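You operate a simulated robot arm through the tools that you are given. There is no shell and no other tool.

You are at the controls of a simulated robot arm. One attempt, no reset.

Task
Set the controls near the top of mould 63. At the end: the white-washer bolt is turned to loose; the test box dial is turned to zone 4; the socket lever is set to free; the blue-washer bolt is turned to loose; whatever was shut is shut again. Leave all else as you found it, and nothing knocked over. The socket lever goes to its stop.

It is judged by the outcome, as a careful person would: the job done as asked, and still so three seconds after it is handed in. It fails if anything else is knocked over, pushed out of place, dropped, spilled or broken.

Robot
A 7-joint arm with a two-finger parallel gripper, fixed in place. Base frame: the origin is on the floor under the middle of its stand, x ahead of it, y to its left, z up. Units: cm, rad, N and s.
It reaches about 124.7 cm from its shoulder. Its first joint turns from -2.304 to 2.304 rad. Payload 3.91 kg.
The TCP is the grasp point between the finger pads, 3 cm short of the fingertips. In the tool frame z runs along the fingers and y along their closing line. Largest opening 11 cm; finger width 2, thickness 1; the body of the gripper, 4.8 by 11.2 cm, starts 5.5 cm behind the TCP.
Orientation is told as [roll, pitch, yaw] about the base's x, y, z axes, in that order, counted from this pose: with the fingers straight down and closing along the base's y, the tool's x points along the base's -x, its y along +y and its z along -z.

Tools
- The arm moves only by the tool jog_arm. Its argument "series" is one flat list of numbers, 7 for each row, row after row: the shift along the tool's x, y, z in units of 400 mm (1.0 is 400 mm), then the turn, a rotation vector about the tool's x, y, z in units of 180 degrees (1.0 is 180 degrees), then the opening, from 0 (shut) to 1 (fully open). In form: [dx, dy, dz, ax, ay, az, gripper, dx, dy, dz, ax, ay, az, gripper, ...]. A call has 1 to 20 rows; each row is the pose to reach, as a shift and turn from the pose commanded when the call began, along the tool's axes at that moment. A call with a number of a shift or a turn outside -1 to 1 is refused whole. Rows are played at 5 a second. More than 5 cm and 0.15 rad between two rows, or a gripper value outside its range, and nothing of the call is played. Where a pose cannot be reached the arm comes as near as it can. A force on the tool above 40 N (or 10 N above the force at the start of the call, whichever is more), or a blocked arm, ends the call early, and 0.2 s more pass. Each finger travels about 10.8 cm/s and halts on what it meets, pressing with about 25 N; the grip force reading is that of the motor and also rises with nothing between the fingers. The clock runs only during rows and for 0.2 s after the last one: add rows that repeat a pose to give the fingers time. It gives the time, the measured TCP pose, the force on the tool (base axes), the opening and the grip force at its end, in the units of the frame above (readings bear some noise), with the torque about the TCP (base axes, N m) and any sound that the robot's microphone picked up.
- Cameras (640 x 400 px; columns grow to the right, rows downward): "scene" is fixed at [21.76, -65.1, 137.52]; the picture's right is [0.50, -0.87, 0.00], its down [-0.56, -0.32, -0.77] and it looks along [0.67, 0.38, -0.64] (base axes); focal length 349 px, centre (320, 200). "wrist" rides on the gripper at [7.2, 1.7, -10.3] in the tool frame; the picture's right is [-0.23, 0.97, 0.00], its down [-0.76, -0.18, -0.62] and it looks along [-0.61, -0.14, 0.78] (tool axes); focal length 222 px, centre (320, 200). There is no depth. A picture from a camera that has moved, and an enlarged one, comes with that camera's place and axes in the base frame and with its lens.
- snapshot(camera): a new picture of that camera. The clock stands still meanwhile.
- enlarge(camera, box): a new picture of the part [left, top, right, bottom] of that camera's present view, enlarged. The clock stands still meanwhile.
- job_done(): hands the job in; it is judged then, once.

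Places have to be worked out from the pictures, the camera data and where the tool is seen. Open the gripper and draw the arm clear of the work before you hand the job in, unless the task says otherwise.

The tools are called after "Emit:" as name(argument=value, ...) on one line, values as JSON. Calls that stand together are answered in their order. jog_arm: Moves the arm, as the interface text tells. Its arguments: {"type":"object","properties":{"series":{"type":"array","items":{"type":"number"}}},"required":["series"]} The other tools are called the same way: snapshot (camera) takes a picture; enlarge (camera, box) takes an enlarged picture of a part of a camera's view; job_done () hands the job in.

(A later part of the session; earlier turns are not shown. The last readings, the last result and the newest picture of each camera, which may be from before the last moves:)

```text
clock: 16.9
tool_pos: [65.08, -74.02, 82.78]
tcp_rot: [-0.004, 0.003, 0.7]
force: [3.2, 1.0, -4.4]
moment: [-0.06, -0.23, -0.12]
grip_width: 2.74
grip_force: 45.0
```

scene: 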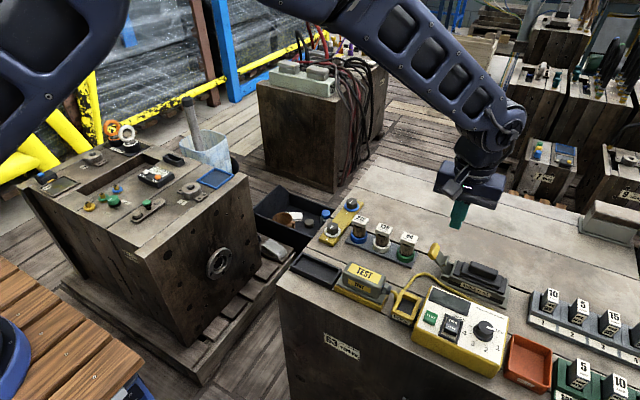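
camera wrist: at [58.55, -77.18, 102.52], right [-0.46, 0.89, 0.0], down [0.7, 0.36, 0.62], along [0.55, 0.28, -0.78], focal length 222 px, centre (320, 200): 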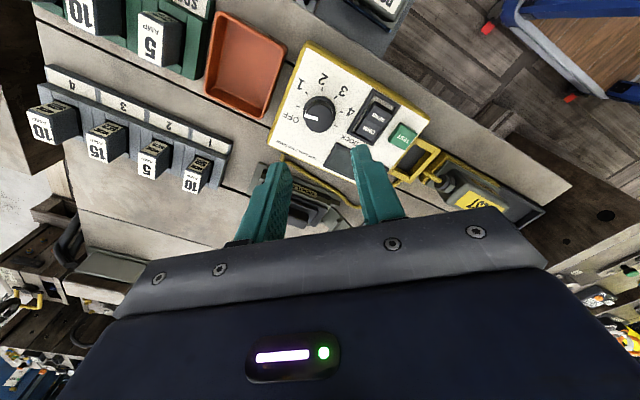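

Side load relieved. Now I'll turn clockwise from above (positive about tool z) 40° first and check the reading.

Emit:
jog_arm(series=[0, 0, 0, 0, 0, 0.0444, 0, 0, 0, 0, 0, 0, 0.0889, 0, 0, 0, 0, 0, 0, 0.1333, 0, 0, 0, 0, 0, 0, 0.1778, 0, 0, 0, 0, 0, 0, 0.2222, 0])

Emit:
enlarge(camera="scene", box=[440, 290, 530, 370])

Emit:
enlarge(camera="wrist", box=[240, 100, 400, 220])

```text
clock: 18.1
tool_pos: [65.12, -73.98, 82.83]
tcp_rot: [-0.006, 0.0, -0.002]
force: [21.6, -28.9, -3.3]
moment: [-0.9, -0.39, 0.09]
grip_width: 2.73
grip_force: 44.8
```

```text
5.00 times, centred on (485, 330) of scene
camera zoom: at [21.76, -65.1, 137.52], right [0.5, -0.87, 0.0], down [-0.56, -0.32, -0.77], along [0.67, 0.38, -0.64], focal length 1746 px, centre (-505, -450)
```

zoom: 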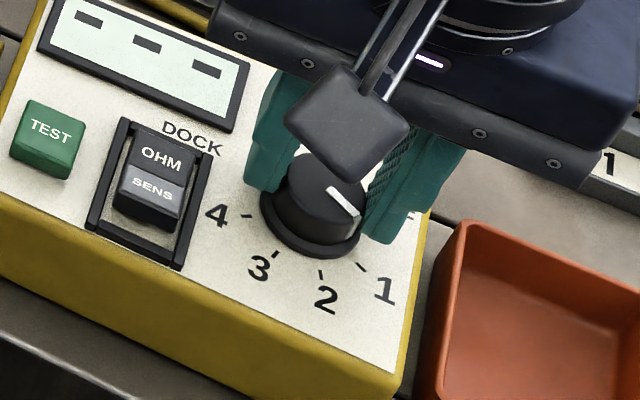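

```text
3.33 times, centred on (320, 160) of wrist
camera zoom: at [57.99, -72.23, 93.11], right [0.23, 0.97, -0.01], down [0.76, -0.18, 0.62], along [0.61, -0.15, -0.78], focal length 740 px, centre (320, 333)
```

zoom: 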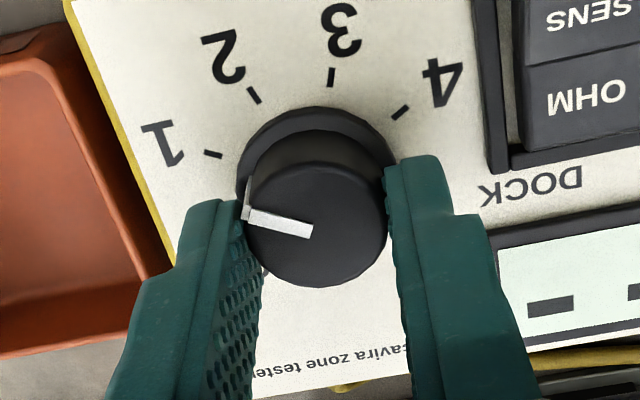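

The dial moved to 1 and the display lit, but side load is 36 N because the knob isn't centred in the pads. I'll shift a little towards (+x, -y) to relieve it.

Emit:
jog_arm(series=[-0.001, -0.0015, 0, 0, 0, 0, 0, -0.002, -0.003, 0, 0, 0, 0, 0, -0.002, -0.003, 0, 0, 0, 0, 0])

```text
clock: 18.9
tool_pos: [65.16, -74.08, 82.8]
tcp_rot: [-0.003, 0.001, 0.0]
force: [15.5, -16.9, 5.8]
moment: [-0.45, -0.3, 0.03]
grip_width: 2.7
grip_force: 45.1
```

Load is dropping as expected; a further small shift in the same direction.

Emit:
jog_arm(series=[-0.0015, -0.002, 0, 0, 0, 0, 0, -0.0035, -0.0035, 0, 0, 0, 0, 0, -0.0035, -0.0035, 0, 0, 0, 0, 0])

```text
clock: 19.7
tool_pos: [65.27, -74.12, 82.74]
tcp_rot: [-0.001, 0.004, 0.0]
force: [-8.2, 11.0, 18.6]
moment: [0.57, 0.95, -0.02]
grip_width: 2.73
grip_force: 45.1
```

I slightly overshot and some vertical load appeared. I'll open the fingers to release all load and read the true free position.

Emit:
jog_arm(series=[0, 0, 0, 0, 0, 0, 0.3, 0, 0, 0, 0, 0, 0, 0.38, 0, 0, 0, 0, 0, 0, 0.38])

Emit:
enlarge(camera="wrist", box=[240, 100, 400, 220])

Emit:
enlarge(camera="scene", box=[440, 290, 530, 370])

```text
clock: 20.5
tool_pos: [65.3, -74.14, 82.81]
tcp_rot: [-0.003, 0.003, 0.002]
force: [0.5, 0.2, 0.6]
moment: [0.04, 0.03, 0.02]
grip_width: 4.19
grip_force: 0.1
```

```text
3.33 times, centred on (320, 160) of wrist
camera zoom: at [58.11, -72.41, 93.09], right [0.23, 0.97, 0.0], down [0.76, -0.18, 0.62], along [0.61, -0.14, -0.78], focal length 740 px, centre (320, 333)
```

zoom: 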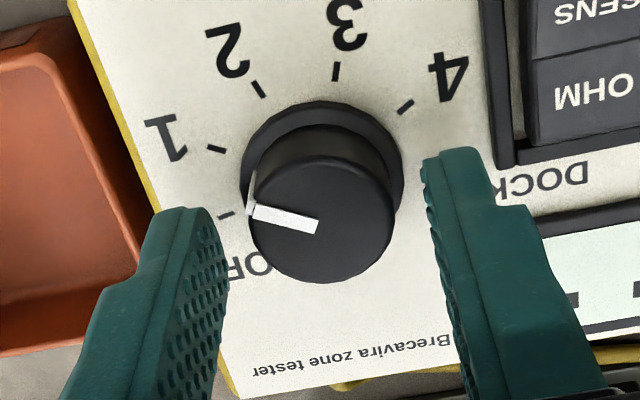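

```text
5.00 times, centred on (485, 330) of scene
camera zoom: at [21.76, -65.1, 137.52], right [0.5, -0.87, 0.0], down [-0.56, -0.32, -0.77], along [0.67, 0.38, -0.64], focal length 1746 px, centre (-505, -450)
```

zoom: 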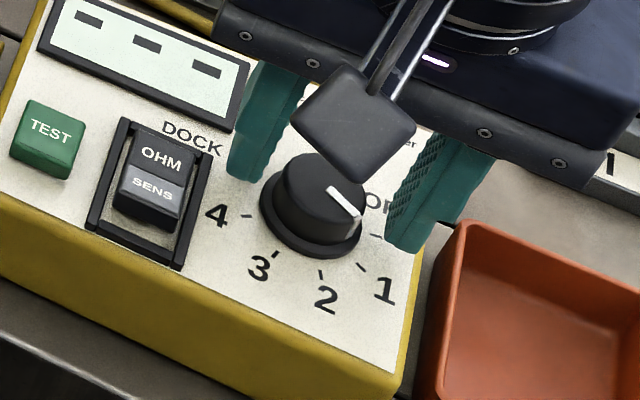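

Free position is (65.30, -74.14); the ticks again put the dial centre at (65.05, -74.0), and the pointer is on 1. I'll re-centre and swing the open fingers back to yaw +40° for the next bite.

Emit:
jog_arm(series=[0.0028, 0.0018, 0, 0, 0, -0.0444, 0.38, 0.0055, 0.0035, 0, 0, 0, -0.0889, 0.38, 0.0055, 0.0035, 0, 0, 0, -0.1333, 0.38, 0.0055, 0.0035, 0, 0, 0, -0.1778, 0.38, 0.0055, 0.0035, 0, 0, 0, -0.2222, 0.38, 0.0055, 0.0035, 0, 0, 0, -0.2222, 0.38])

Emit:
jog_arm(series=[0, 0, 0, 0, 0, 0, 0.3, 0, 0, 0, 0, 0, 0, 0.2, 0, 0, 0, 0, 0, 0, 0.1, 0, 0, 0, 0, 0, 0, 0, 0, 0, 0, 0, 0, 0, 0])

```text
clock: 21.9
tool_pos: [65.07, -74.08, 82.85]
tcp_rot: [-0.002, 0.005, 0.7]
force: [0.3, 0.3, -0.2]
moment: [-0.01, 0.03, 0.01]
grip_width: 4.17
grip_force: 0.2
```

```text
clock: 23.1
tool_pos: [64.91, -73.99, 82.74]
tcp_rot: [-0.001, 0.001, 0.699]
force: [-2.9, 6.1, 0.3]
moment: [0.2, 0.09, -0.01]
grip_width: 2.73
grip_force: 44.8
```

Side load is small this time. I'll turn 24° and check the load.

Emit:
jog_arm(series=[0, 0.0007, 0, 0, 0, 0.0444, 0, 0, 0.0007, 0, 0, 0, 0.0889, 0, 0, 0.0007, 0, 0, 0, 0.1333, 0])

```text
clock: 23.9
tool_pos: [65.01, -74.16, 82.82]
tcp_rot: [-0.003, 0.002, 0.28]
force: [-2.1, 2.6, 1.8]
moment: [-0.09, 0.22, -0.02]
grip_width: 2.71
grip_force: 44.9
```

Very low load. Continue turning another 32°.

Emit:
jog_arm(series=[0, 0, 0, 0, 0, 0.0444, 0, 0, 0, 0, 0, 0, 0.0889, 0, 0, 0, 0, 0, 0, 0.1333, 0, 0, 0, 0, 0, 0, 0.1778, 0])

Emit:
enlarge(camera="scene", box=[440, 290, 530, 370])

```text
clock: 24.9
tool_pos: [65.11, -74.15, 82.81]
tcp_rot: [-0.003, 0.0, -0.282]
force: [6.4, -14.6, -4.5]
moment: [-0.38, 0.03, 0.02]
grip_width: 2.77
grip_force: 45.1
```

```text
5.00 times, centred on (485, 330) of scene
camera zoom: at [21.76, -65.1, 137.52], right [0.5, -0.87, 0.0], down [-0.56, -0.32, -0.77], along [0.67, 0.38, -0.64], focal length 1746 px, centre (-505, -450)
```

zoom: 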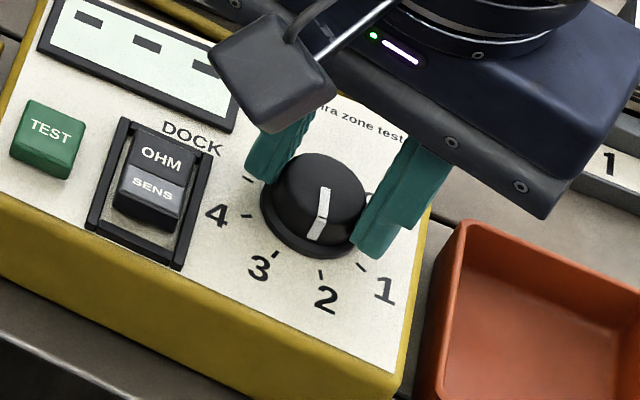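

Pointer is between 2 and 3. I'll ease the side load a touch and turn the remaining 24° to reach 3.

Emit:
jog_arm(series=[-0.0015, -0.0016, 0, 0, 0, 0.0444, 0, -0.0015, -0.0016, 0, 0, 0, 0.0889, 0, -0.0015, -0.0016, 0, 0, 0, 0.1333, 0, -0.0015, -0.0016, 0, 0, 0, 0.1333, 0])

Emit:
enlarge(camera="scene", box=[440, 290, 530, 370])

```text
clock: 25.9
tool_pos: [65.08, -74.15, 82.86]
tcp_rot: [-0.003, -0.001, -0.698]
force: [-3.1, -9.8, 2.1]
moment: [0.0, 0.46, -0.01]
grip_width: 2.72
grip_force: 45.0
```

```text
5.00 times, centred on (485, 330) of scene
camera zoom: at [21.76, -65.1, 137.52], right [0.5, -0.87, 0.0], down [-0.56, -0.32, -0.77], along [0.67, 0.38, -0.64], focal length 1746 px, centre (-505, -450)
```

zoom: 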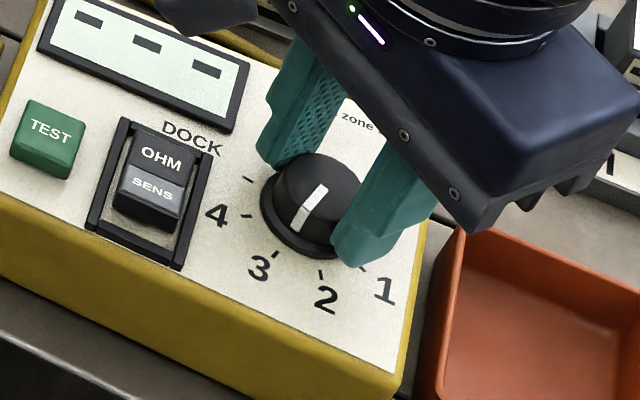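

Pointer is at about 3. I'll open, swing back 45°, and re-grip for the last step to 4.

Emit:
jog_arm(series=[0, 0, 0, 0, 0, 0, 0.3, 0, 0, 0, 0, 0, 0, 0.38, 0, 0, 0, 0, 0, 0, 0.38, 0, 0, 0, 0, 0, -0.0444, 0.38, 0, 0, 0, 0, 0, -0.0889, 0.38, 0, 0, 0, 0, 0, -0.1333, 0.38, 0, 0, 0, 0, 0, -0.1778, 0.38, 0, 0, 0, 0, 0, -0.2222, 0.38, 0, 0, 0, 0, 0, -0.25, 0.38])

Emit:
enlarge(camera="wrist", box=[240, 100, 400, 220])

Emit:
enlarge(camera="scene", box=[440, 290, 530, 370])

```text
clock: 27.9
tool_pos: [65.1, -74.17, 82.82]
tcp_rot: [-0.002, 0.002, 0.09]
force: [0.9, -0.3, 0.2]
moment: [0.02, 0.02, 0.02]
grip_width: 4.16
grip_force: 0.1
```

```text
3.33 times, centred on (320, 160) of wrist
camera zoom: at [57.78, -72.95, 93.13], right [0.14, 0.99, 0.0], down [0.78, -0.11, 0.62], along [0.62, -0.09, -0.78], focal length 740 px, centre (320, 333)
```

zoom: 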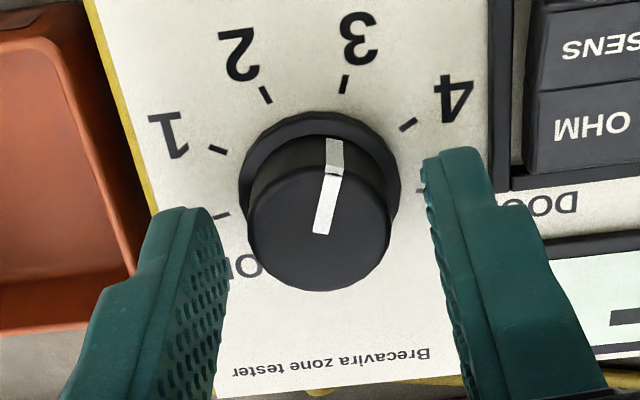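

```text
5.00 times, centred on (485, 330) of scene
camera zoom: at [21.76, -65.1, 137.52], right [0.5, -0.87, 0.0], down [-0.56, -0.32, -0.77], along [0.67, 0.38, -0.64], focal length 1746 px, centre (-505, -450)
```

zoom: 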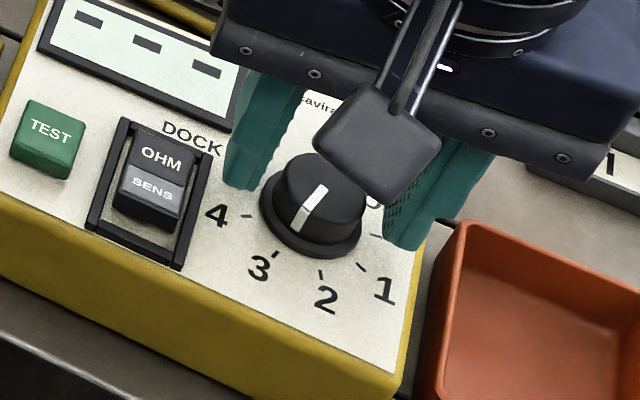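

Pointer is right on 3. I'll re-centre by about 1 mm in y and close for the last 40°.

Emit:
jog_arm(series=[0, 0.0025, 0, 0, 0, 0, 0.3, 0, 0.0025, 0, 0, 0, 0, 0.2, 0, 0.0025, 0, 0, 0, 0, 0.1, 0, 0.0025, 0, 0, 0, 0, 0, 0, 0.0025, 0, 0, 0, 0, 0])

Emit:
jog_arm(series=[0, 0, 0, 0, 0, 0.0444, 0, 0, 0, 0, 0, 0, 0.0889, 0, 0, 0, 0, 0, 0, 0.1333, 0, 0, 0, 0, 0, 0, 0.1333, 0])

```text
clock: 29.1
tool_pos: [65.11, -74.0, 82.84]
tcp_rot: [-0.003, 0.002, 0.088]
force: [4.7, -17.5, -3.2]
moment: [-0.57, -0.25, 0.0]
grip_width: 2.7
grip_force: 44.8
```

```text
clock: 30.1
tool_pos: [65.09, -74.16, 82.74]
tcp_rot: [-0.005, 0.0, -0.331]
force: [8.0, -29.7, 2.3]
moment: [-0.94, -0.21, 0.03]
grip_width: 2.71
grip_force: 44.7
```

Load says the true centre is a bit further in -y; I'll shift about 1.7 mm that way and turn the last 16°.

Emit:
jog_arm(series=[-0.001, -0.0019, 0, 0, 0, 0, 0, -0.0021, -0.0038, 0, 0, 0, 0, 0, -0.0021, -0.0038, 0, 0, 0, 0.0444, 0, -0.0021, -0.0038, 0, 0, 0, 0.0889, 0, -0.0021, -0.0038, 0, 0, 0, 0.0889, 0])

Emit:
enlarge(camera="scene", box=[440, 290, 530, 370])

Emit:
enlarge(camera="wrist", box=[240, 100, 400, 220])

```text
clock: 31.3
tool_pos: [65.13, -74.2, 82.85]
tcp_rot: [-0.005, -0.001, -0.611]
force: [-6.0, -12.2, 9.3]
moment: [-0.04, 0.94, 0.02]
grip_width: 2.72
grip_force: 45.5
```

```text
5.00 times, centred on (485, 330) of scene
camera zoom: at [21.76, -65.1, 137.52], right [0.5, -0.87, 0.0], down [-0.56, -0.32, -0.77], along [0.67, 0.38, -0.64], focal length 1746 px, centre (-505, -450)
```

zoom: 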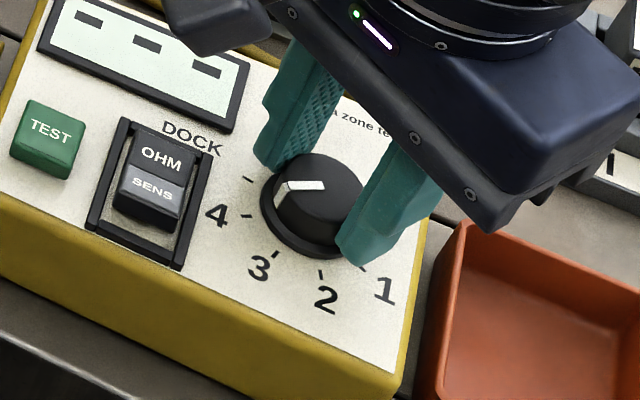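

```text
3.33 times, centred on (320, 160) of wrist
camera zoom: at [60.16, -68.51, 93.1], right [0.74, 0.67, 0.0], down [0.52, -0.58, 0.62], along [0.41, -0.47, -0.78], focal length 740 px, centre (320, 333)
```

zoom: 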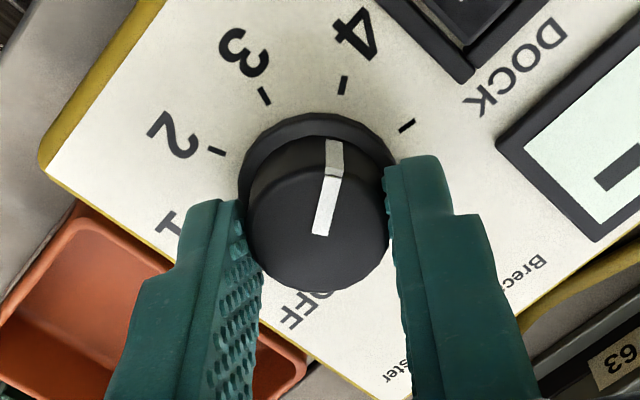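

The pointer now lines up with 4. I'll open the fingers and lift straight up.

Emit:
jog_arm(series=[0, 0, 0, 0, 0, 0, 0.3, 0, 0, 0, 0, 0, 0, 0.38, 0, 0, 0, 0, 0, 0, 0.38, 0, 0, -0.05, 0, 0, 0, 0.38, 0, 0, -0.15, 0, 0, 0, 0.38, 0, 0, -0.25, 0, 0, 0, 0.38])

Emit:
enlarge(camera="scene", box=[440, 290, 530, 370])

Emit:
enlarge(camera="wrist", box=[240, 60, 400, 180])

```text
clock: 32.7
tool_pos: [65.12, -74.11, 92.85]
tcp_rot: [-0.002, 0.003, -0.609]
force: [0.3, -0.2, -0.7]
moment: [-0.02, 0.01, -0.01]
grip_width: 4.19
grip_force: 0.0
```

```text
5.00 times, centred on (485, 330) of scene
camera zoom: at [21.76, -65.1, 137.52], right [0.5, -0.87, 0.0], down [-0.56, -0.32, -0.77], along [0.67, 0.38, -0.64], focal length 1746 px, centre (-505, -450)
```

zoom: 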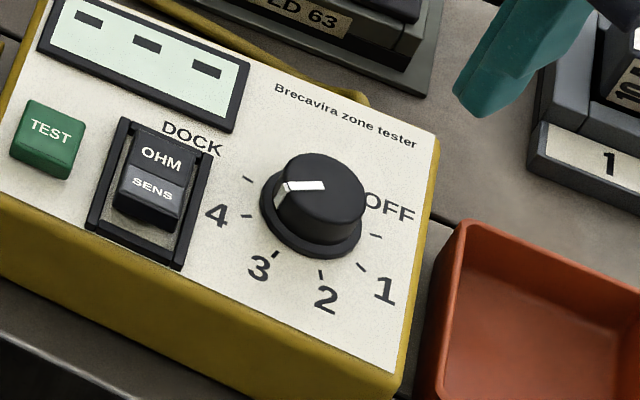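

```text
3.33 times, centred on (320, 120) of wrist
camera zoom: at [60.25, -68.48, 103.1], right [0.74, 0.67, 0.0], down [0.52, -0.58, 0.62], along [0.41, -0.46, -0.78], focal length 740 px, centre (320, 467)
```

zoom: 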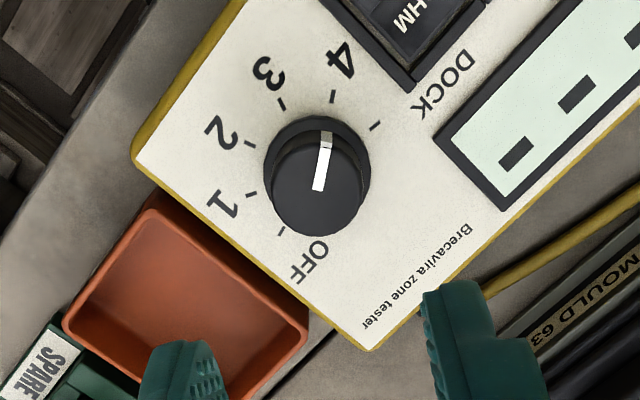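

Dial is on 4 and the box hasn't moved. Next I'll travel at height to above the white-washer bolt with yaw -30°, so the closing line meets two flats, and look before descending.

Emit:
jog_arm(series=[0.0295, 0.1054, 0, 0, 0, -0.003, 0.38, 0.0591, 0.2108, 0, 0, 0, -0.006, 0.38, 0.0886, 0.3162, 0, 0, 0, -0.009, 0.38, 0.1181, 0.4216, 0, 0, 0, -0.012, 0.38, 0.1477, 0.5269, 0, 0, 0, -0.015, 0.38, 0.1772, 0.6323, 0, 0, 0, -0.018, 0.38, 0.2067, 0.7377, 0, 0, 0, -0.021, 0.38, 0.2363, 0.8431, 0.03, 0, 0, -0.024, 0.38, 0.2658, 0.9485, 0.0713, 0, 0, -0.0272, 0.38, 0.2658, 0.9485, 0.0713, 0, 0, -0.0272, 0.38])

Emit:
snapshot(camera="wrist")

Emit:
enlarge(camera="wrist", box=[260, 80, 380, 180])

Emit:
enlarge(camera="scene", box=[290, 160, 410, 260])

```text
clock: 34.9
tool_pos: [78.25, -36.81, 89.89]
tcp_rot: [-0.004, 0.0, -0.523]
force: [0.5, 0.3, 0.3]
moment: [-0.03, -0.03, 0.01]
grip_width: 4.18
grip_force: 0.0
```

```text
taken
camera wrist: at [72.83, -31.61, 100.16], right [0.68, 0.73, 0.0], down [0.57, -0.53, 0.62], along [0.45, -0.43, -0.78], focal length 222 px, centre (320, 200)
```

wrist: 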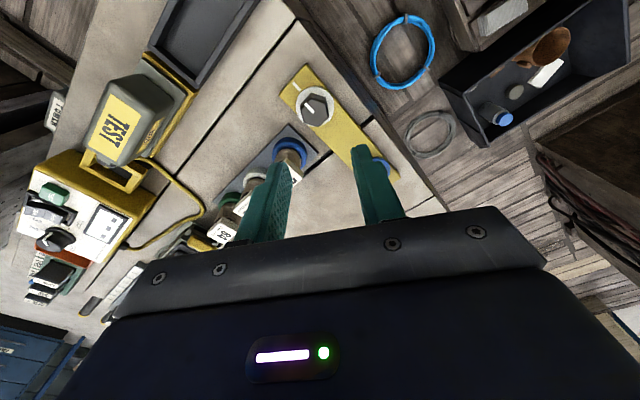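

```text
4.00 times, centred on (320, 130) of wrist
camera zoom: at [72.83, -31.61, 100.16], right [0.68, 0.73, 0.0], down [0.57, -0.53, 0.62], along [0.45, -0.43, -0.78], focal length 888 px, centre (320, 480)
```

zoom: 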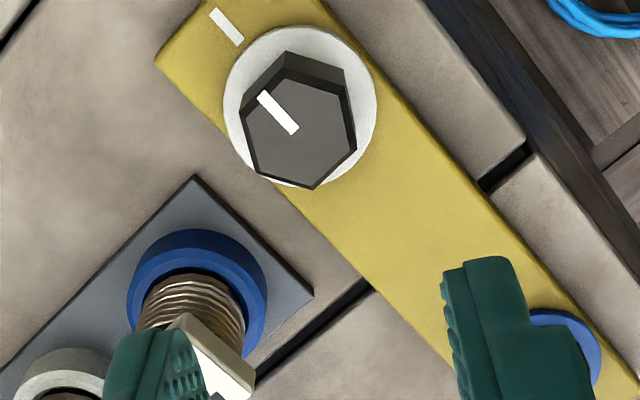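

```text
4.00 times, centred on (350, 210) of scene
camera zoom: at [21.76, -65.1, 137.52], right [0.5, -0.87, 0.0], down [-0.56, -0.32, -0.77], along [0.67, 0.38, -0.64], focal length 1396 px, centre (200, 160)
```

zoom: 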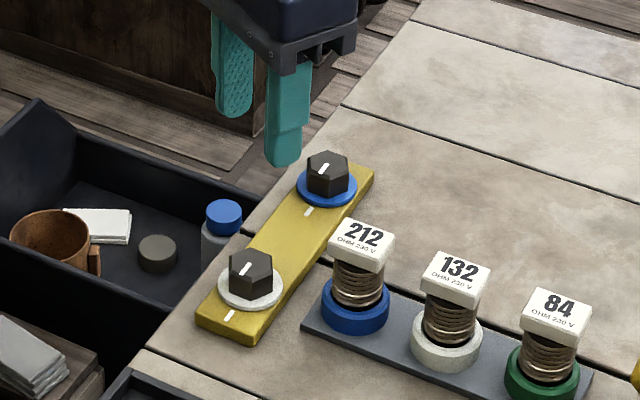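

Two wrist views put the white-washer bolt axis at (77.75, -36.98), top z≈76.6. I'll re-centre and descend with tips stopping at about z 75.3, fingers open around two flats.

Emit:
jog_arm(series=[0.0087, -0.0099, 0.09, 0, 0, 0, 0.38, 0.0087, -0.0099, 0.18, 0, 0, 0, 0.38, 0.0087, -0.0099, 0.24, 0, 0, 0, 0.38, 0.0087, -0.0099, 0.27, 0, 0, 0, 0.38, 0.0087, -0.0099, 0.289, 0, 0, 0, 0.38])

Emit:
enlarge(camera="wrist", box=[240, 100, 400, 220])

Emit:
enlarge(camera="scene", box=[300, 190, 380, 260])

```text
clock: 36.1
tool_pos: [77.54, -37.15, 78.29]
tcp_rot: [-0.003, 0.0, -0.524]
force: [0.3, 0.4, 0.7]
moment: [-0.04, -0.02, -0.05]
grip_width: 4.19
grip_force: 0.1
```

```text
3.33 times, centred on (320, 160) of wrist
camera zoom: at [72.27, -31.92, 88.6], right [0.68, 0.73, 0.0], down [0.57, -0.53, 0.62], along [0.45, -0.43, -0.78], focal length 740 px, centre (320, 333)
```

zoom: 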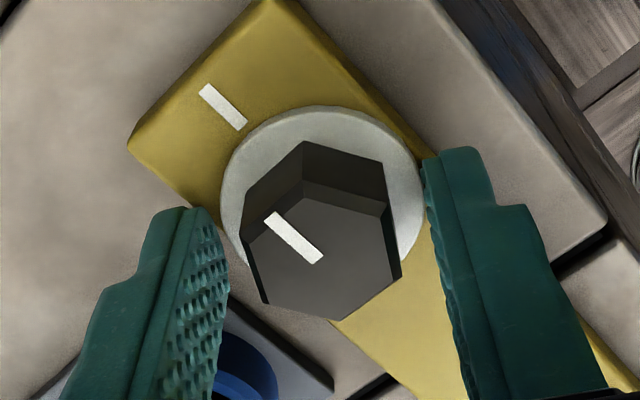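

```text
5.71 times, centred on (340, 225) of scene
camera zoom: at [21.76, -65.1, 137.52], right [0.5, -0.87, 0.0], down [-0.56, -0.32, -0.77], along [0.67, 0.38, -0.64], focal length 1995 px, centre (206, 57)
```

zoom: 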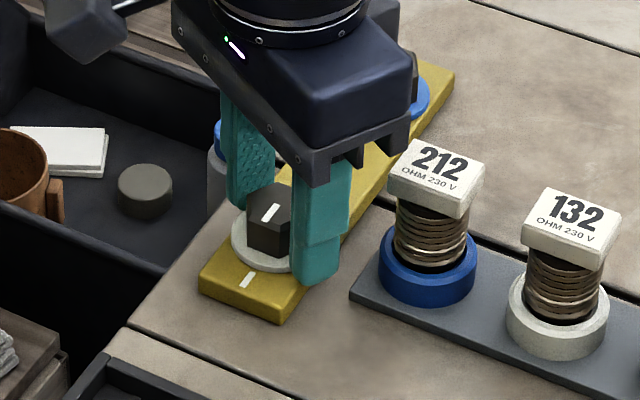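

Fingers straddle two flats, centred within about 1 mm, and no contact yet. Closing on the head.

Emit:
jog_arm(series=[-0.0012, 0, 0, 0, 0, 0, 0.3, -0.0012, 0, 0, 0, 0, 0, 0.2, -0.0012, 0, 0, 0, 0, 0, 0.1, -0.0012, 0, 0, 0, 0, 0, 0, -0.0012, 0, 0, 0, 0, 0, 0])

Emit:
enlarge(camera="wrist", box=[240, 100, 400, 220])

```text
clock: 37.3
tool_pos: [77.77, -37.06, 78.28]
tcp_rot: [-0.003, 0.001, -0.523]
force: [8.1, 12.8, -0.5]
moment: [0.42, -0.25, 0.01]
grip_width: 2.73
grip_force: 44.8
```

```text
3.33 times, centred on (320, 160) of wrist
camera zoom: at [72.34, -31.89, 88.58], right [0.68, 0.73, 0.0], down [0.57, -0.53, 0.62], along [0.45, -0.43, -0.78], focal length 740 px, centre (320, 333)
```

zoom: 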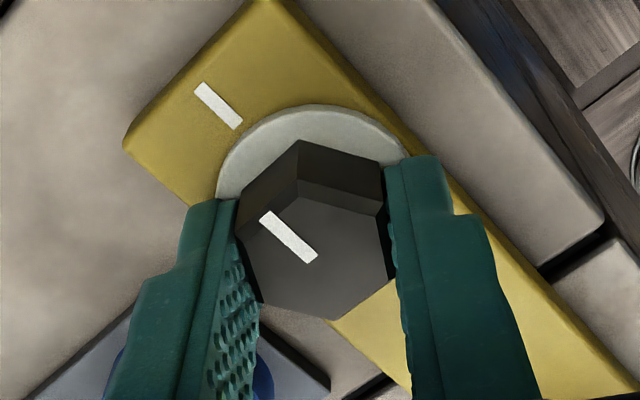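

Gripped at 2.73 cm across the flats. I'll shift about 1 mm along the closing line to relieve the side load, and begin turning anticlockwise (seen from above) by 16° to feel it.

Emit:
jog_arm(series=[0, 0.0015, 0, 0, 0, 0, 0, 0, 0.003, 0, 0, 0, 0, 0, 0, 0.003, 0, 0, 0, -0.0444, 0, 0, 0.003, 0, 0, 0, -0.0889, 0])

Emit:
enlarge(camera="wrist", box=[240, 100, 400, 220])

Emit:
enlarge(camera="scene", box=[310, 205, 360, 250])

```text
clock: 38.3
tool_pos: [77.67, -36.99, 78.43]
tcp_rot: [-0.003, 0.0, -0.242]
force: [4.0, 12.6, 3.5]
moment: [0.4, -0.36, -0.07]
grip_width: 2.75
grip_force: 45.3
```

```text
3.33 times, centred on (320, 160) of wrist
camera zoom: at [71.17, -33.53, 88.59], right [0.46, 0.89, 0.0], down [0.7, -0.35, 0.62], along [0.55, -0.29, -0.78], focal length 740 px, centre (320, 333)
```

zoom: 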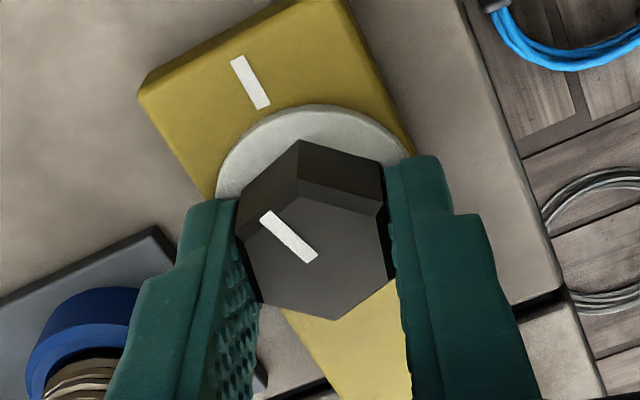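

```text
8.89 times, centred on (335, 228) of scene
camera zoom: at [21.76, -65.1, 137.52], right [0.5, -0.87, 0.0], down [-0.56, -0.32, -0.77], along [0.67, 0.38, -0.64], focal length 3103 px, centre (187, -44)
```

zoom: 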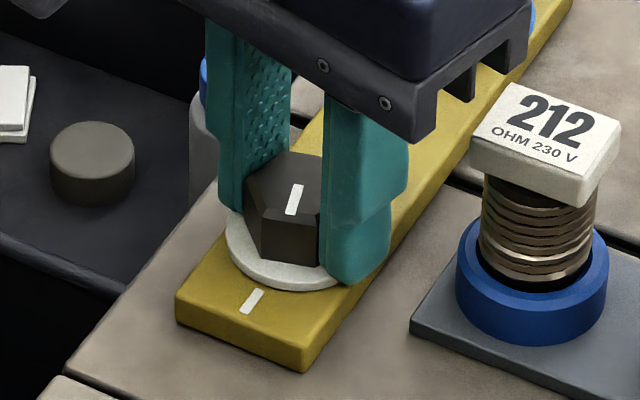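

The bolt turns freely with the gripper anticlockwise. I'll continue another 40°, easing the side load.

Emit:
jog_arm(series=[0, 0.0025, 0, 0, 0, 0, 0, 0, 0.0025, 0, 0, 0, -0.0444, 0, 0, 0.0025, 0, 0, 0, -0.0889, 0, 0, 0.0025, 0, 0, 0, -0.1333, 0, 0, 0.0025, 0, 0, 0, -0.1778, 0, 0, 0.0025, 0, 0, 0, -0.2222, 0])

Emit:
enlarge(camera="scene", box=[310, 205, 360, 250])

```text
clock: 39.7
tool_pos: [77.61, -36.9, 78.34]
tcp_rot: [0.0, 0.001, 0.456]
force: [-3.0, 16.1, 17.4]
moment: [0.58, -0.12, -0.04]
grip_width: 2.7
grip_force: 45.0
```

```text
8.89 times, centred on (335, 228) of scene
camera zoom: at [21.76, -65.1, 137.52], right [0.5, -0.87, 0.0], down [-0.56, -0.32, -0.77], along [0.67, 0.38, -0.64], focal length 3103 px, centre (187, -44)
```

zoom: 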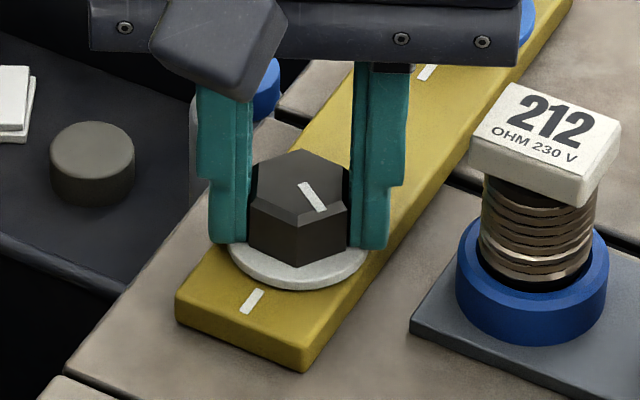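

56° turned so far. A bit of side and vertical load, so I'll ease both and turn a further 32°.

Emit:
jog_arm(series=[-0.0007, 0.0025, -0.0012, 0, 0, 0, 0, -0.0007, 0.0025, -0.0012, 0, 0, -0.0444, 0, -0.0007, 0.0025, -0.0012, 0, 0, -0.0889, 0, -0.0007, 0.0025, -0.0012, 0, 0, -0.1333, 0, -0.0007, 0.0025, -0.0012, 0, 0, -0.1778, 0])

Emit:
enlarge(camera="scene", box=[310, 205, 360, 250])

Emit:
enlarge(camera="wrist", box=[240, 100, 400, 220])

```text
clock: 40.9
tool_pos: [77.56, -36.79, 78.4]
tcp_rot: [0.0, 0.004, 1.015]
force: [-6.3, 12.7, 21.5]
moment: [0.38, 0.16, -0.05]
grip_width: 2.71
grip_force: 45.5
```

```text
8.89 times, centred on (335, 228) of scene
camera zoom: at [21.76, -65.1, 137.52], right [0.5, -0.87, 0.0], down [-0.56, -0.32, -0.77], along [0.67, 0.38, -0.64], focal length 3103 px, centre (187, -44)
```

zoom: 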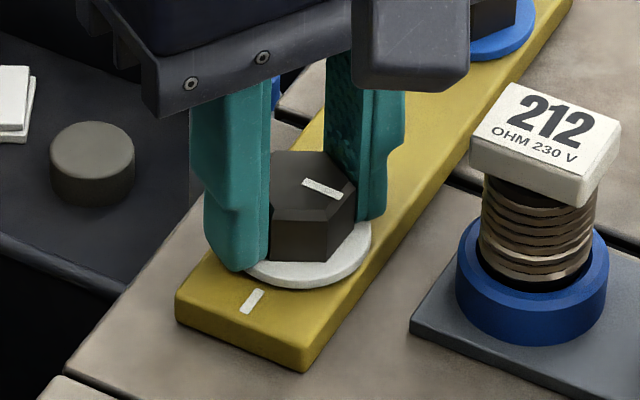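

```text
3.33 times, centred on (320, 160) of wrist
camera zoom: at [72.45, -41.97, 88.7], right [-0.71, 0.71, 0.0], down [0.55, 0.55, 0.62], along [0.44, 0.44, -0.78], focal length 740 px, centre (320, 333)
```

zoom: 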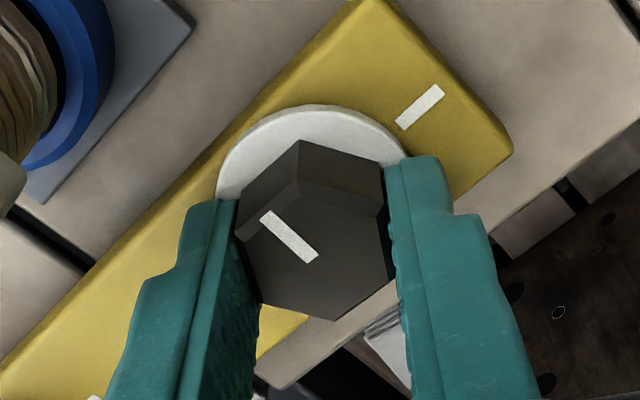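

88° turned, still with little resisting torque. I'll ease the vertical load and try another 16° to see whether a stop appears.

Emit:
jog_arm(series=[0, 0.002, -0.003, 0, 0, 0, 0, 0, 0.002, -0.003, 0, 0, -0.0444, 0, 0, 0.002, -0.003, 0, 0, -0.0889, 0, 0, 0.002, -0.003, 0, 0, -0.0889, 0])

Emit:
enlarge(camera="scene", box=[310, 205, 360, 250])

Emit:
enlarge(camera="wrist", box=[240, 100, 400, 220])

```text
clock: 41.9
tool_pos: [77.57, -36.8, 78.54]
tcp_rot: [-0.001, 0.003, 1.294]
force: [-2.3, 7.0, 3.8]
moment: [0.45, -0.15, -0.03]
grip_width: 2.72
grip_force: 44.6
```

```text
8.89 times, centred on (335, 228) of scene
camera zoom: at [21.76, -65.1, 137.52], right [0.5, -0.87, 0.0], down [-0.56, -0.32, -0.77], along [0.67, 0.38, -0.64], focal length 3103 px, centre (187, -44)
```

zoom: 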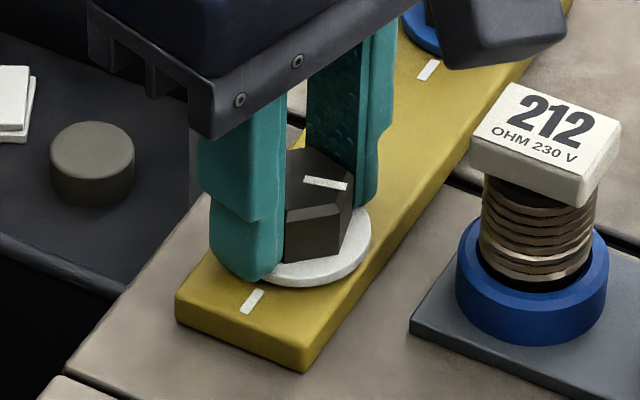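

```text
3.33 times, centred on (320, 160) of wrist
camera zoom: at [74.05, -43.19, 88.76], right [-0.87, 0.49, 0.0], down [0.38, 0.69, 0.62], along [0.3, 0.54, -0.78], focal length 740 px, centre (320, 333)
```

zoom: 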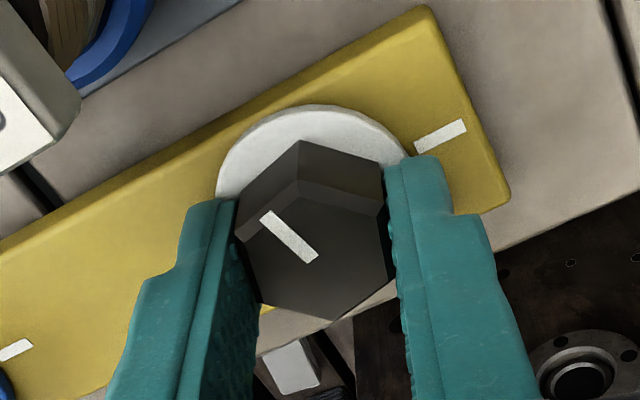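

104° and the bolt still follows easily, rising slightly as it unscrews. I'll keep going 16° more in the same grip to look for a stop.

Emit:
jog_arm(series=[0, 0, -0.0008, 0, 0, -0.0444, 0, 0, 0, -0.0015, 0, 0, -0.0889, 0, 0, 0, -0.0015, 0, 0, -0.0889, 0])

Emit:
enlarge(camera="scene", box=[310, 205, 360, 250])

Emit:
enlarge(camera="wrist", box=[240, 100, 400, 220])

```text
clock: 42.7
tool_pos: [77.49, -36.79, 78.55]
tcp_rot: [0.002, 0.004, 1.572]
force: [-13.9, 9.4, 0.2]
moment: [0.16, 0.11, 0.01]
grip_width: 2.76
grip_force: 44.7
```

```text
8.89 times, centred on (335, 228) of scene
camera zoom: at [21.76, -65.1, 137.52], right [0.5, -0.87, 0.0], down [-0.56, -0.32, -0.77], along [0.67, 0.38, -0.64], focal length 3103 px, centre (187, -44)
```

zoom: 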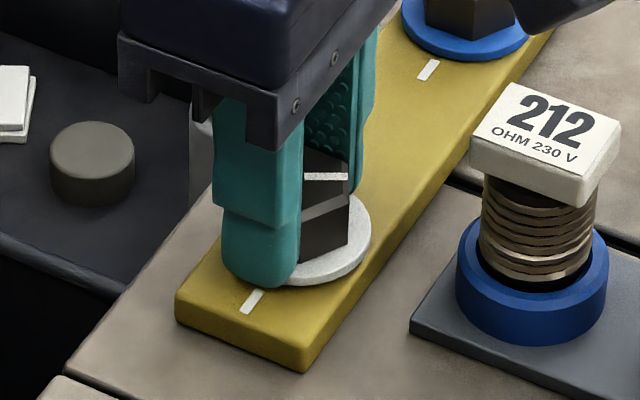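

```text
3.33 times, centred on (320, 160) of wrist
camera zoom: at [75.95, -43.94, 88.82], right [-0.97, 0.23, 0.0], down [0.18, 0.76, 0.62], along [0.14, 0.6, -0.78], focal length 740 px, centre (320, 333)
```

zoom: 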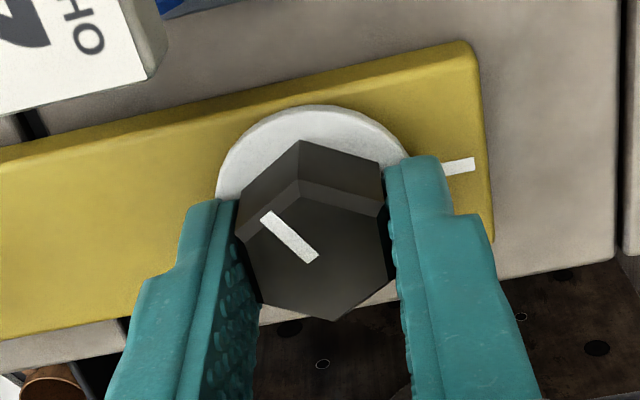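

120° turned and it still follows without a stop. I'll open, lift slightly and swing back to yaw -30° to inspect the head and re-grip.

Emit:
jog_arm(series=[0, 0, 0, 0, 0, 0, 0.3, 0, 0, 0, 0, 0, 0, 0.38, 0, 0, 0, 0, 0, 0, 0.38, 0, 0, -0.05, 0, 0, 0, 0.38, 0, 0, -0.1, 0, 0, 0, 0.38, 0, 0, -0.15, 0, 0, 0, 0.38])

Emit:
enlarge(camera="scene", box=[318, 215, 348, 245])

```text
clock: 44.1
tool_pos: [77.66, -36.73, 84.51]
tcp_rot: [0.002, 0.006, 1.571]
force: [0.2, -0.3, -0.1]
moment: [0.03, 0.02, -0.01]
grip_width: 4.17
grip_force: 0.1
```

```text
13.33 times, centred on (333, 230) of scene
camera zoom: at [21.76, -65.1, 137.52], right [0.5, -0.87, 0.0], down [-0.56, -0.32, -0.77], along [0.67, 0.38, -0.64], focal length 4655 px, centre (147, -200)
```

zoom: 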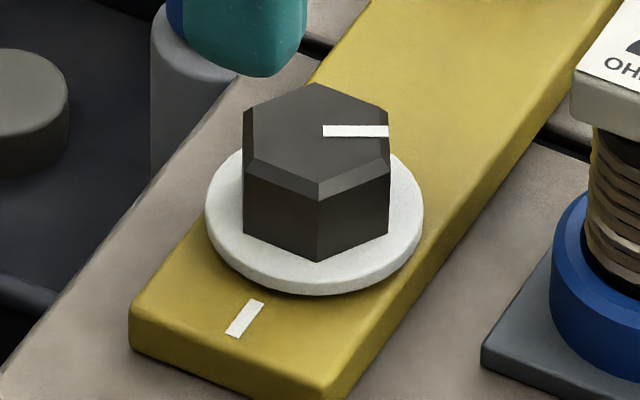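

The head and washer have risen about 2 mm, so it's unscrewing like a real thread. I'll swing back to yaw -30°, re-grip and turn further to see whether a stop comes.

Emit:
jog_arm(series=[-0.0008, 0.0022, 0, 0, 0, 0.0444, 0.38, -0.0008, 0.0022, 0, 0, 0, 0.0889, 0.38, -0.0008, 0.0022, 0, 0, 0, 0.1333, 0.38, -0.0008, 0.0022, 0, 0, 0, 0.1778, 0.38, -0.0008, 0.0022, 0, 0, 0, 0.2222, 0.38, -0.0008, 0.0022, 0, 0, 0, 0.2667, 0.38, -0.0008, 0.0022, 0, 0, 0, 0.3111, 0.38, -0.0008, 0.0022, 0, 0, 0, 0.3556, 0.38, -0.0008, 0.0022, 0, 0, 0, 0.4, 0.38, -0.0008, 0.0022, 0, 0, 0, 0.4444, 0.38, -0.0008, 0.0022, 0, 0, 0, 0.4889, 0.38, -0.0008, 0.0022, 0, 0, 0, 0.5333, 0.38, -0.0008, 0.0022, 0, 0, 0, 0.5778, 0.38, -0.0008, 0.0022, 0, 0, 0, 0.6222, 0.38, -0.0008, 0.0022, 0, 0, 0, 0.6667, 0.38, -0.0008, 0.0022, 0, 0, 0, 0.6667, 0.38])

Emit:
enlarge(camera="wrist", box=[240, 100, 400, 220])

```text
clock: 47.5
tool_pos: [77.6, -36.74, 84.51]
tcp_rot: [-0.003, 0.001, -0.526]
force: [0.1, 0.6, 0.9]
moment: [0.02, 0.02, -0.02]
grip_width: 4.16
grip_force: 0.1
```

```text
3.33 times, centred on (320, 160) of wrist
camera zoom: at [72.2, -31.56, 94.79], right [0.69, 0.73, 0.0], down [0.57, -0.53, 0.62], along [0.45, -0.43, -0.78], focal length 740 px, centre (320, 333)
```

zoom: 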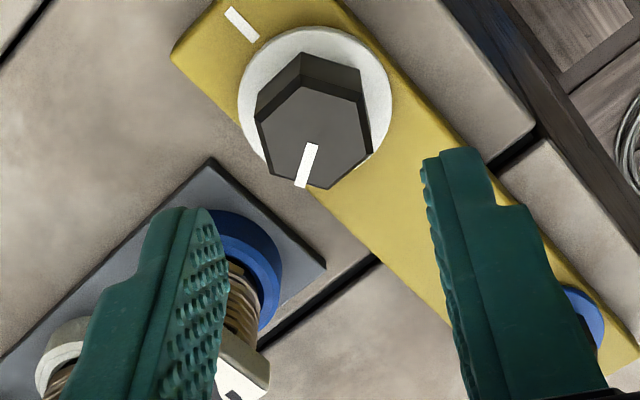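

Descending again to the head, tips about z 75.6, then closing.

Emit:
jog_arm(series=[0, 0, 0.08, 0, 0, 0, 0.38, 0, 0, 0.12, 0, 0, 0, 0.38, 0, 0, 0.1478, 0, 0, 0, 0.38, 0, 0, 0.1478, 0, 0, 0, 0.3, 0, 0, 0.1478, 0, 0, 0, 0.2, 0, 0, 0.1478, 0, 0, 0, 0.1, 0, 0, 0.1478, 0, 0, 0, 0, 0, 0, 0.1478, 0, 0, 0, 0])

Emit:
enlarge(camera="wrist", box=[240, 100, 400, 220])

```text
clock: 49.3
tool_pos: [77.52, -36.88, 78.54]
tcp_rot: [-0.003, -0.001, -0.524]
force: [-12.6, -21.8, -2.2]
moment: [-0.23, 0.14, -0.01]
grip_width: 2.74
grip_force: 45.0
```

```text
3.33 times, centred on (320, 160) of wrist
camera zoom: at [72.14, -31.73, 88.82], right [0.68, 0.73, 0.0], down [0.57, -0.53, 0.62], along [0.45, -0.43, -0.78], focal length 740 px, centre (320, 333)
```

zoom: 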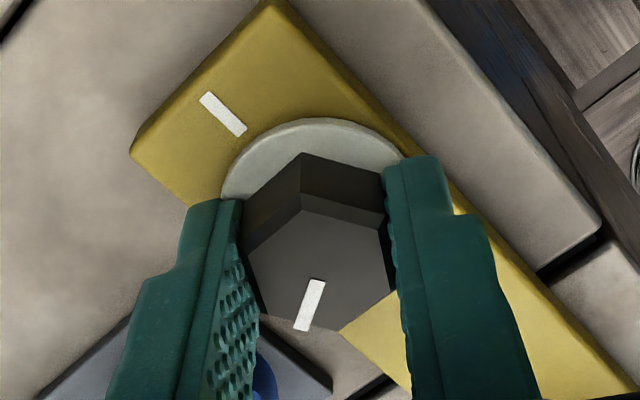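

Side load shows I should shift about 1.8 mm back along the closing line; I'll do that and turn another 24° anticlockwise.

Emit:
jog_arm(series=[0, -0.0022, 0, 0, 0, 0, 0, 0, -0.0042, 0, 0, 0, 0, 0, 0, -0.0042, -0.0003, 0, 0, -0.0444, 0, 0, -0.0042, -0.0006, 0, 0, -0.0889, 0, 0, -0.0042, -0.001, 0, 0, -0.1333, 0])

Emit:
enlarge(camera="wrist", box=[240, 100, 400, 220])

Emit:
enlarge(camera="scene", box=[310, 205, 360, 250])

```text
clock: 50.5
tool_pos: [77.47, -36.93, 78.61]
tcp_rot: [-0.005, 0.002, -0.105]
force: [-6.0, -17.3, -4.9]
moment: [-0.17, -0.33, -0.01]
grip_width: 2.71
grip_force: 44.8
```

```text
3.33 times, centred on (320, 160) of wrist
camera zoom: at [70.52, -34.43, 88.9], right [0.33, 0.94, 0.0], down [0.74, -0.25, 0.62], along [0.59, -0.21, -0.78], focal length 740 px, centre (320, 333)
```

zoom: 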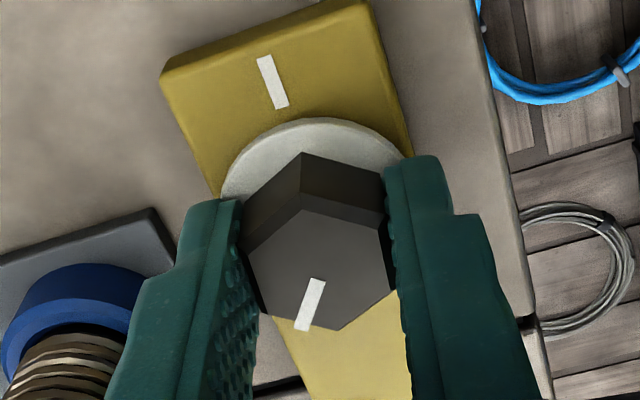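

```text
8.89 times, centred on (335, 228) of scene
camera zoom: at [21.76, -65.1, 137.52], right [0.5, -0.87, 0.0], down [-0.56, -0.32, -0.77], along [0.67, 0.38, -0.64], focal length 3103 px, centre (187, -44)
```

zoom: 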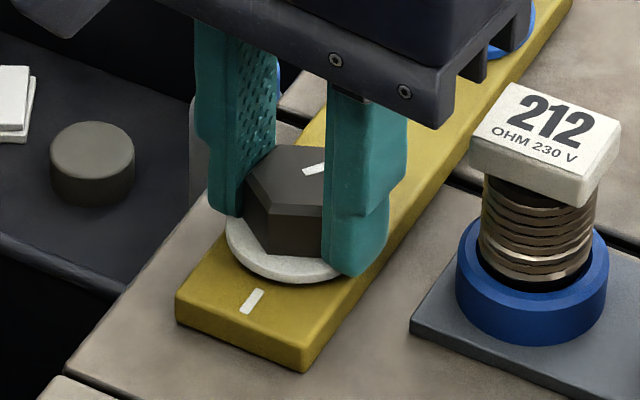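

144° so far and still turning smoothly. Easing the side load and turning another 36° to make a half turn in total.

Emit:
jog_arm(series=[0.0007, -0.003, -0.0003, 0, 0, 0, 0, 0.0007, -0.003, -0.0005, 0, 0, -0.0444, 0, 0.0007, -0.003, -0.0008, 0, 0, -0.0889, 0, 0.0007, -0.003, -0.0012, 0, 0, -0.1333, 0, 0.0007, -0.003, -0.0016, 0, 0, -0.1778, 0, 0.0007, -0.003, -0.0018, 0, 0, -0.2, 0])

Emit:
enlarge(camera="wrist", box=[240, 100, 400, 220])

Emit:
enlarge(camera="scene", box=[310, 205, 360, 250])

```text
clock: 51.9
tool_pos: [77.42, -36.9, 78.7]
tcp_rot: [-0.004, 0.002, 0.526]
force: [5.7, 0.4, -9.7]
moment: [0.32, -0.48, 0.0]
grip_width: 2.72
grip_force: 45.0
```

```text
3.33 times, centred on (320, 160) of wrist
camera zoom: at [70.44, -39.08, 89.0], right [-0.29, 0.96, 0.0], down [0.75, 0.23, 0.62], along [0.6, 0.18, -0.78], focal length 740 px, centre (320, 333)
```

zoom: 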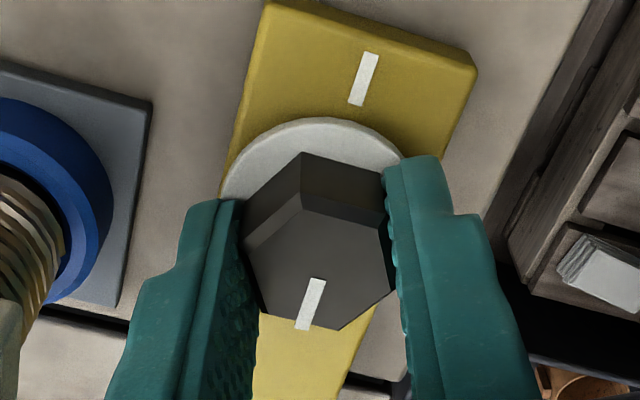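

```text
8.89 times, centred on (335, 228) of scene
camera zoom: at [21.76, -65.1, 137.52], right [0.5, -0.87, 0.0], down [-0.56, -0.32, -0.77], along [0.67, 0.38, -0.64], focal length 3103 px, centre (187, -44)
```

zoom: 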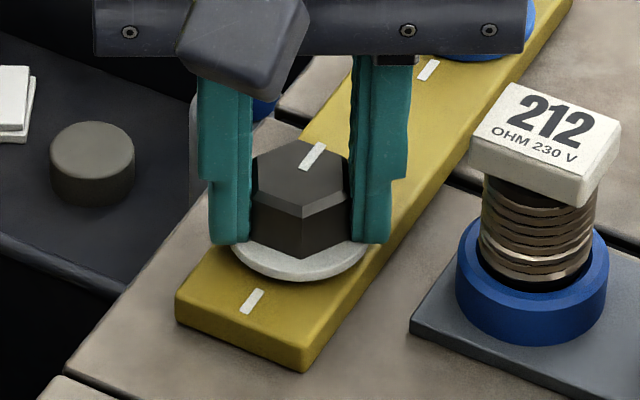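

A half turn now: the mark points directly away from the plate mark. I'll try another 24° gently to see whether there's a stop here.

Emit:
jog_arm(series=[0, 0, 0.0005, 0, 0, -0.0444, 0, 0, 0, 0.0005, 0, 0, -0.0889, 0, 0, 0, 0.0005, 0, 0, -0.1333, 0, 0, 0, 0.0005, 0, 0, -0.1333, 0])

Emit:
enlarge(camera="wrist", box=[240, 100, 400, 220])

Emit:
enlarge(camera="scene", box=[310, 205, 360, 250])

```text
clock: 52.9
tool_pos: [77.47, -36.95, 78.6]
tcp_rot: [-0.001, 0.005, 0.944]
force: [9.3, 7.2, -1.6]
moment: [0.15, -0.1, 0.01]
grip_width: 2.71
grip_force: 44.8
```

```text
3.33 times, centred on (320, 160) of wrist
camera zoom: at [71.95, -41.8, 89.01], right [-0.66, 0.76, 0.0], down [0.59, 0.51, 0.62], along [0.47, 0.41, -0.78], focal length 740 px, centre (320, 333)
```

zoom: 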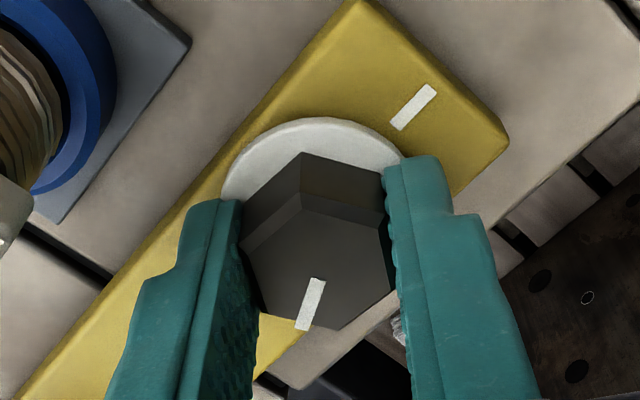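

```text
8.89 times, centred on (335, 228) of scene
camera zoom: at [21.76, -65.1, 137.52], right [0.5, -0.87, 0.0], down [-0.56, -0.32, -0.77], along [0.67, 0.38, -0.64], focal length 3103 px, centre (187, -44)
```

zoom: 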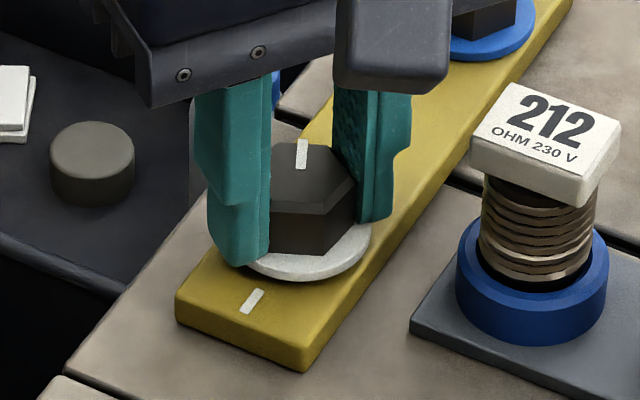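

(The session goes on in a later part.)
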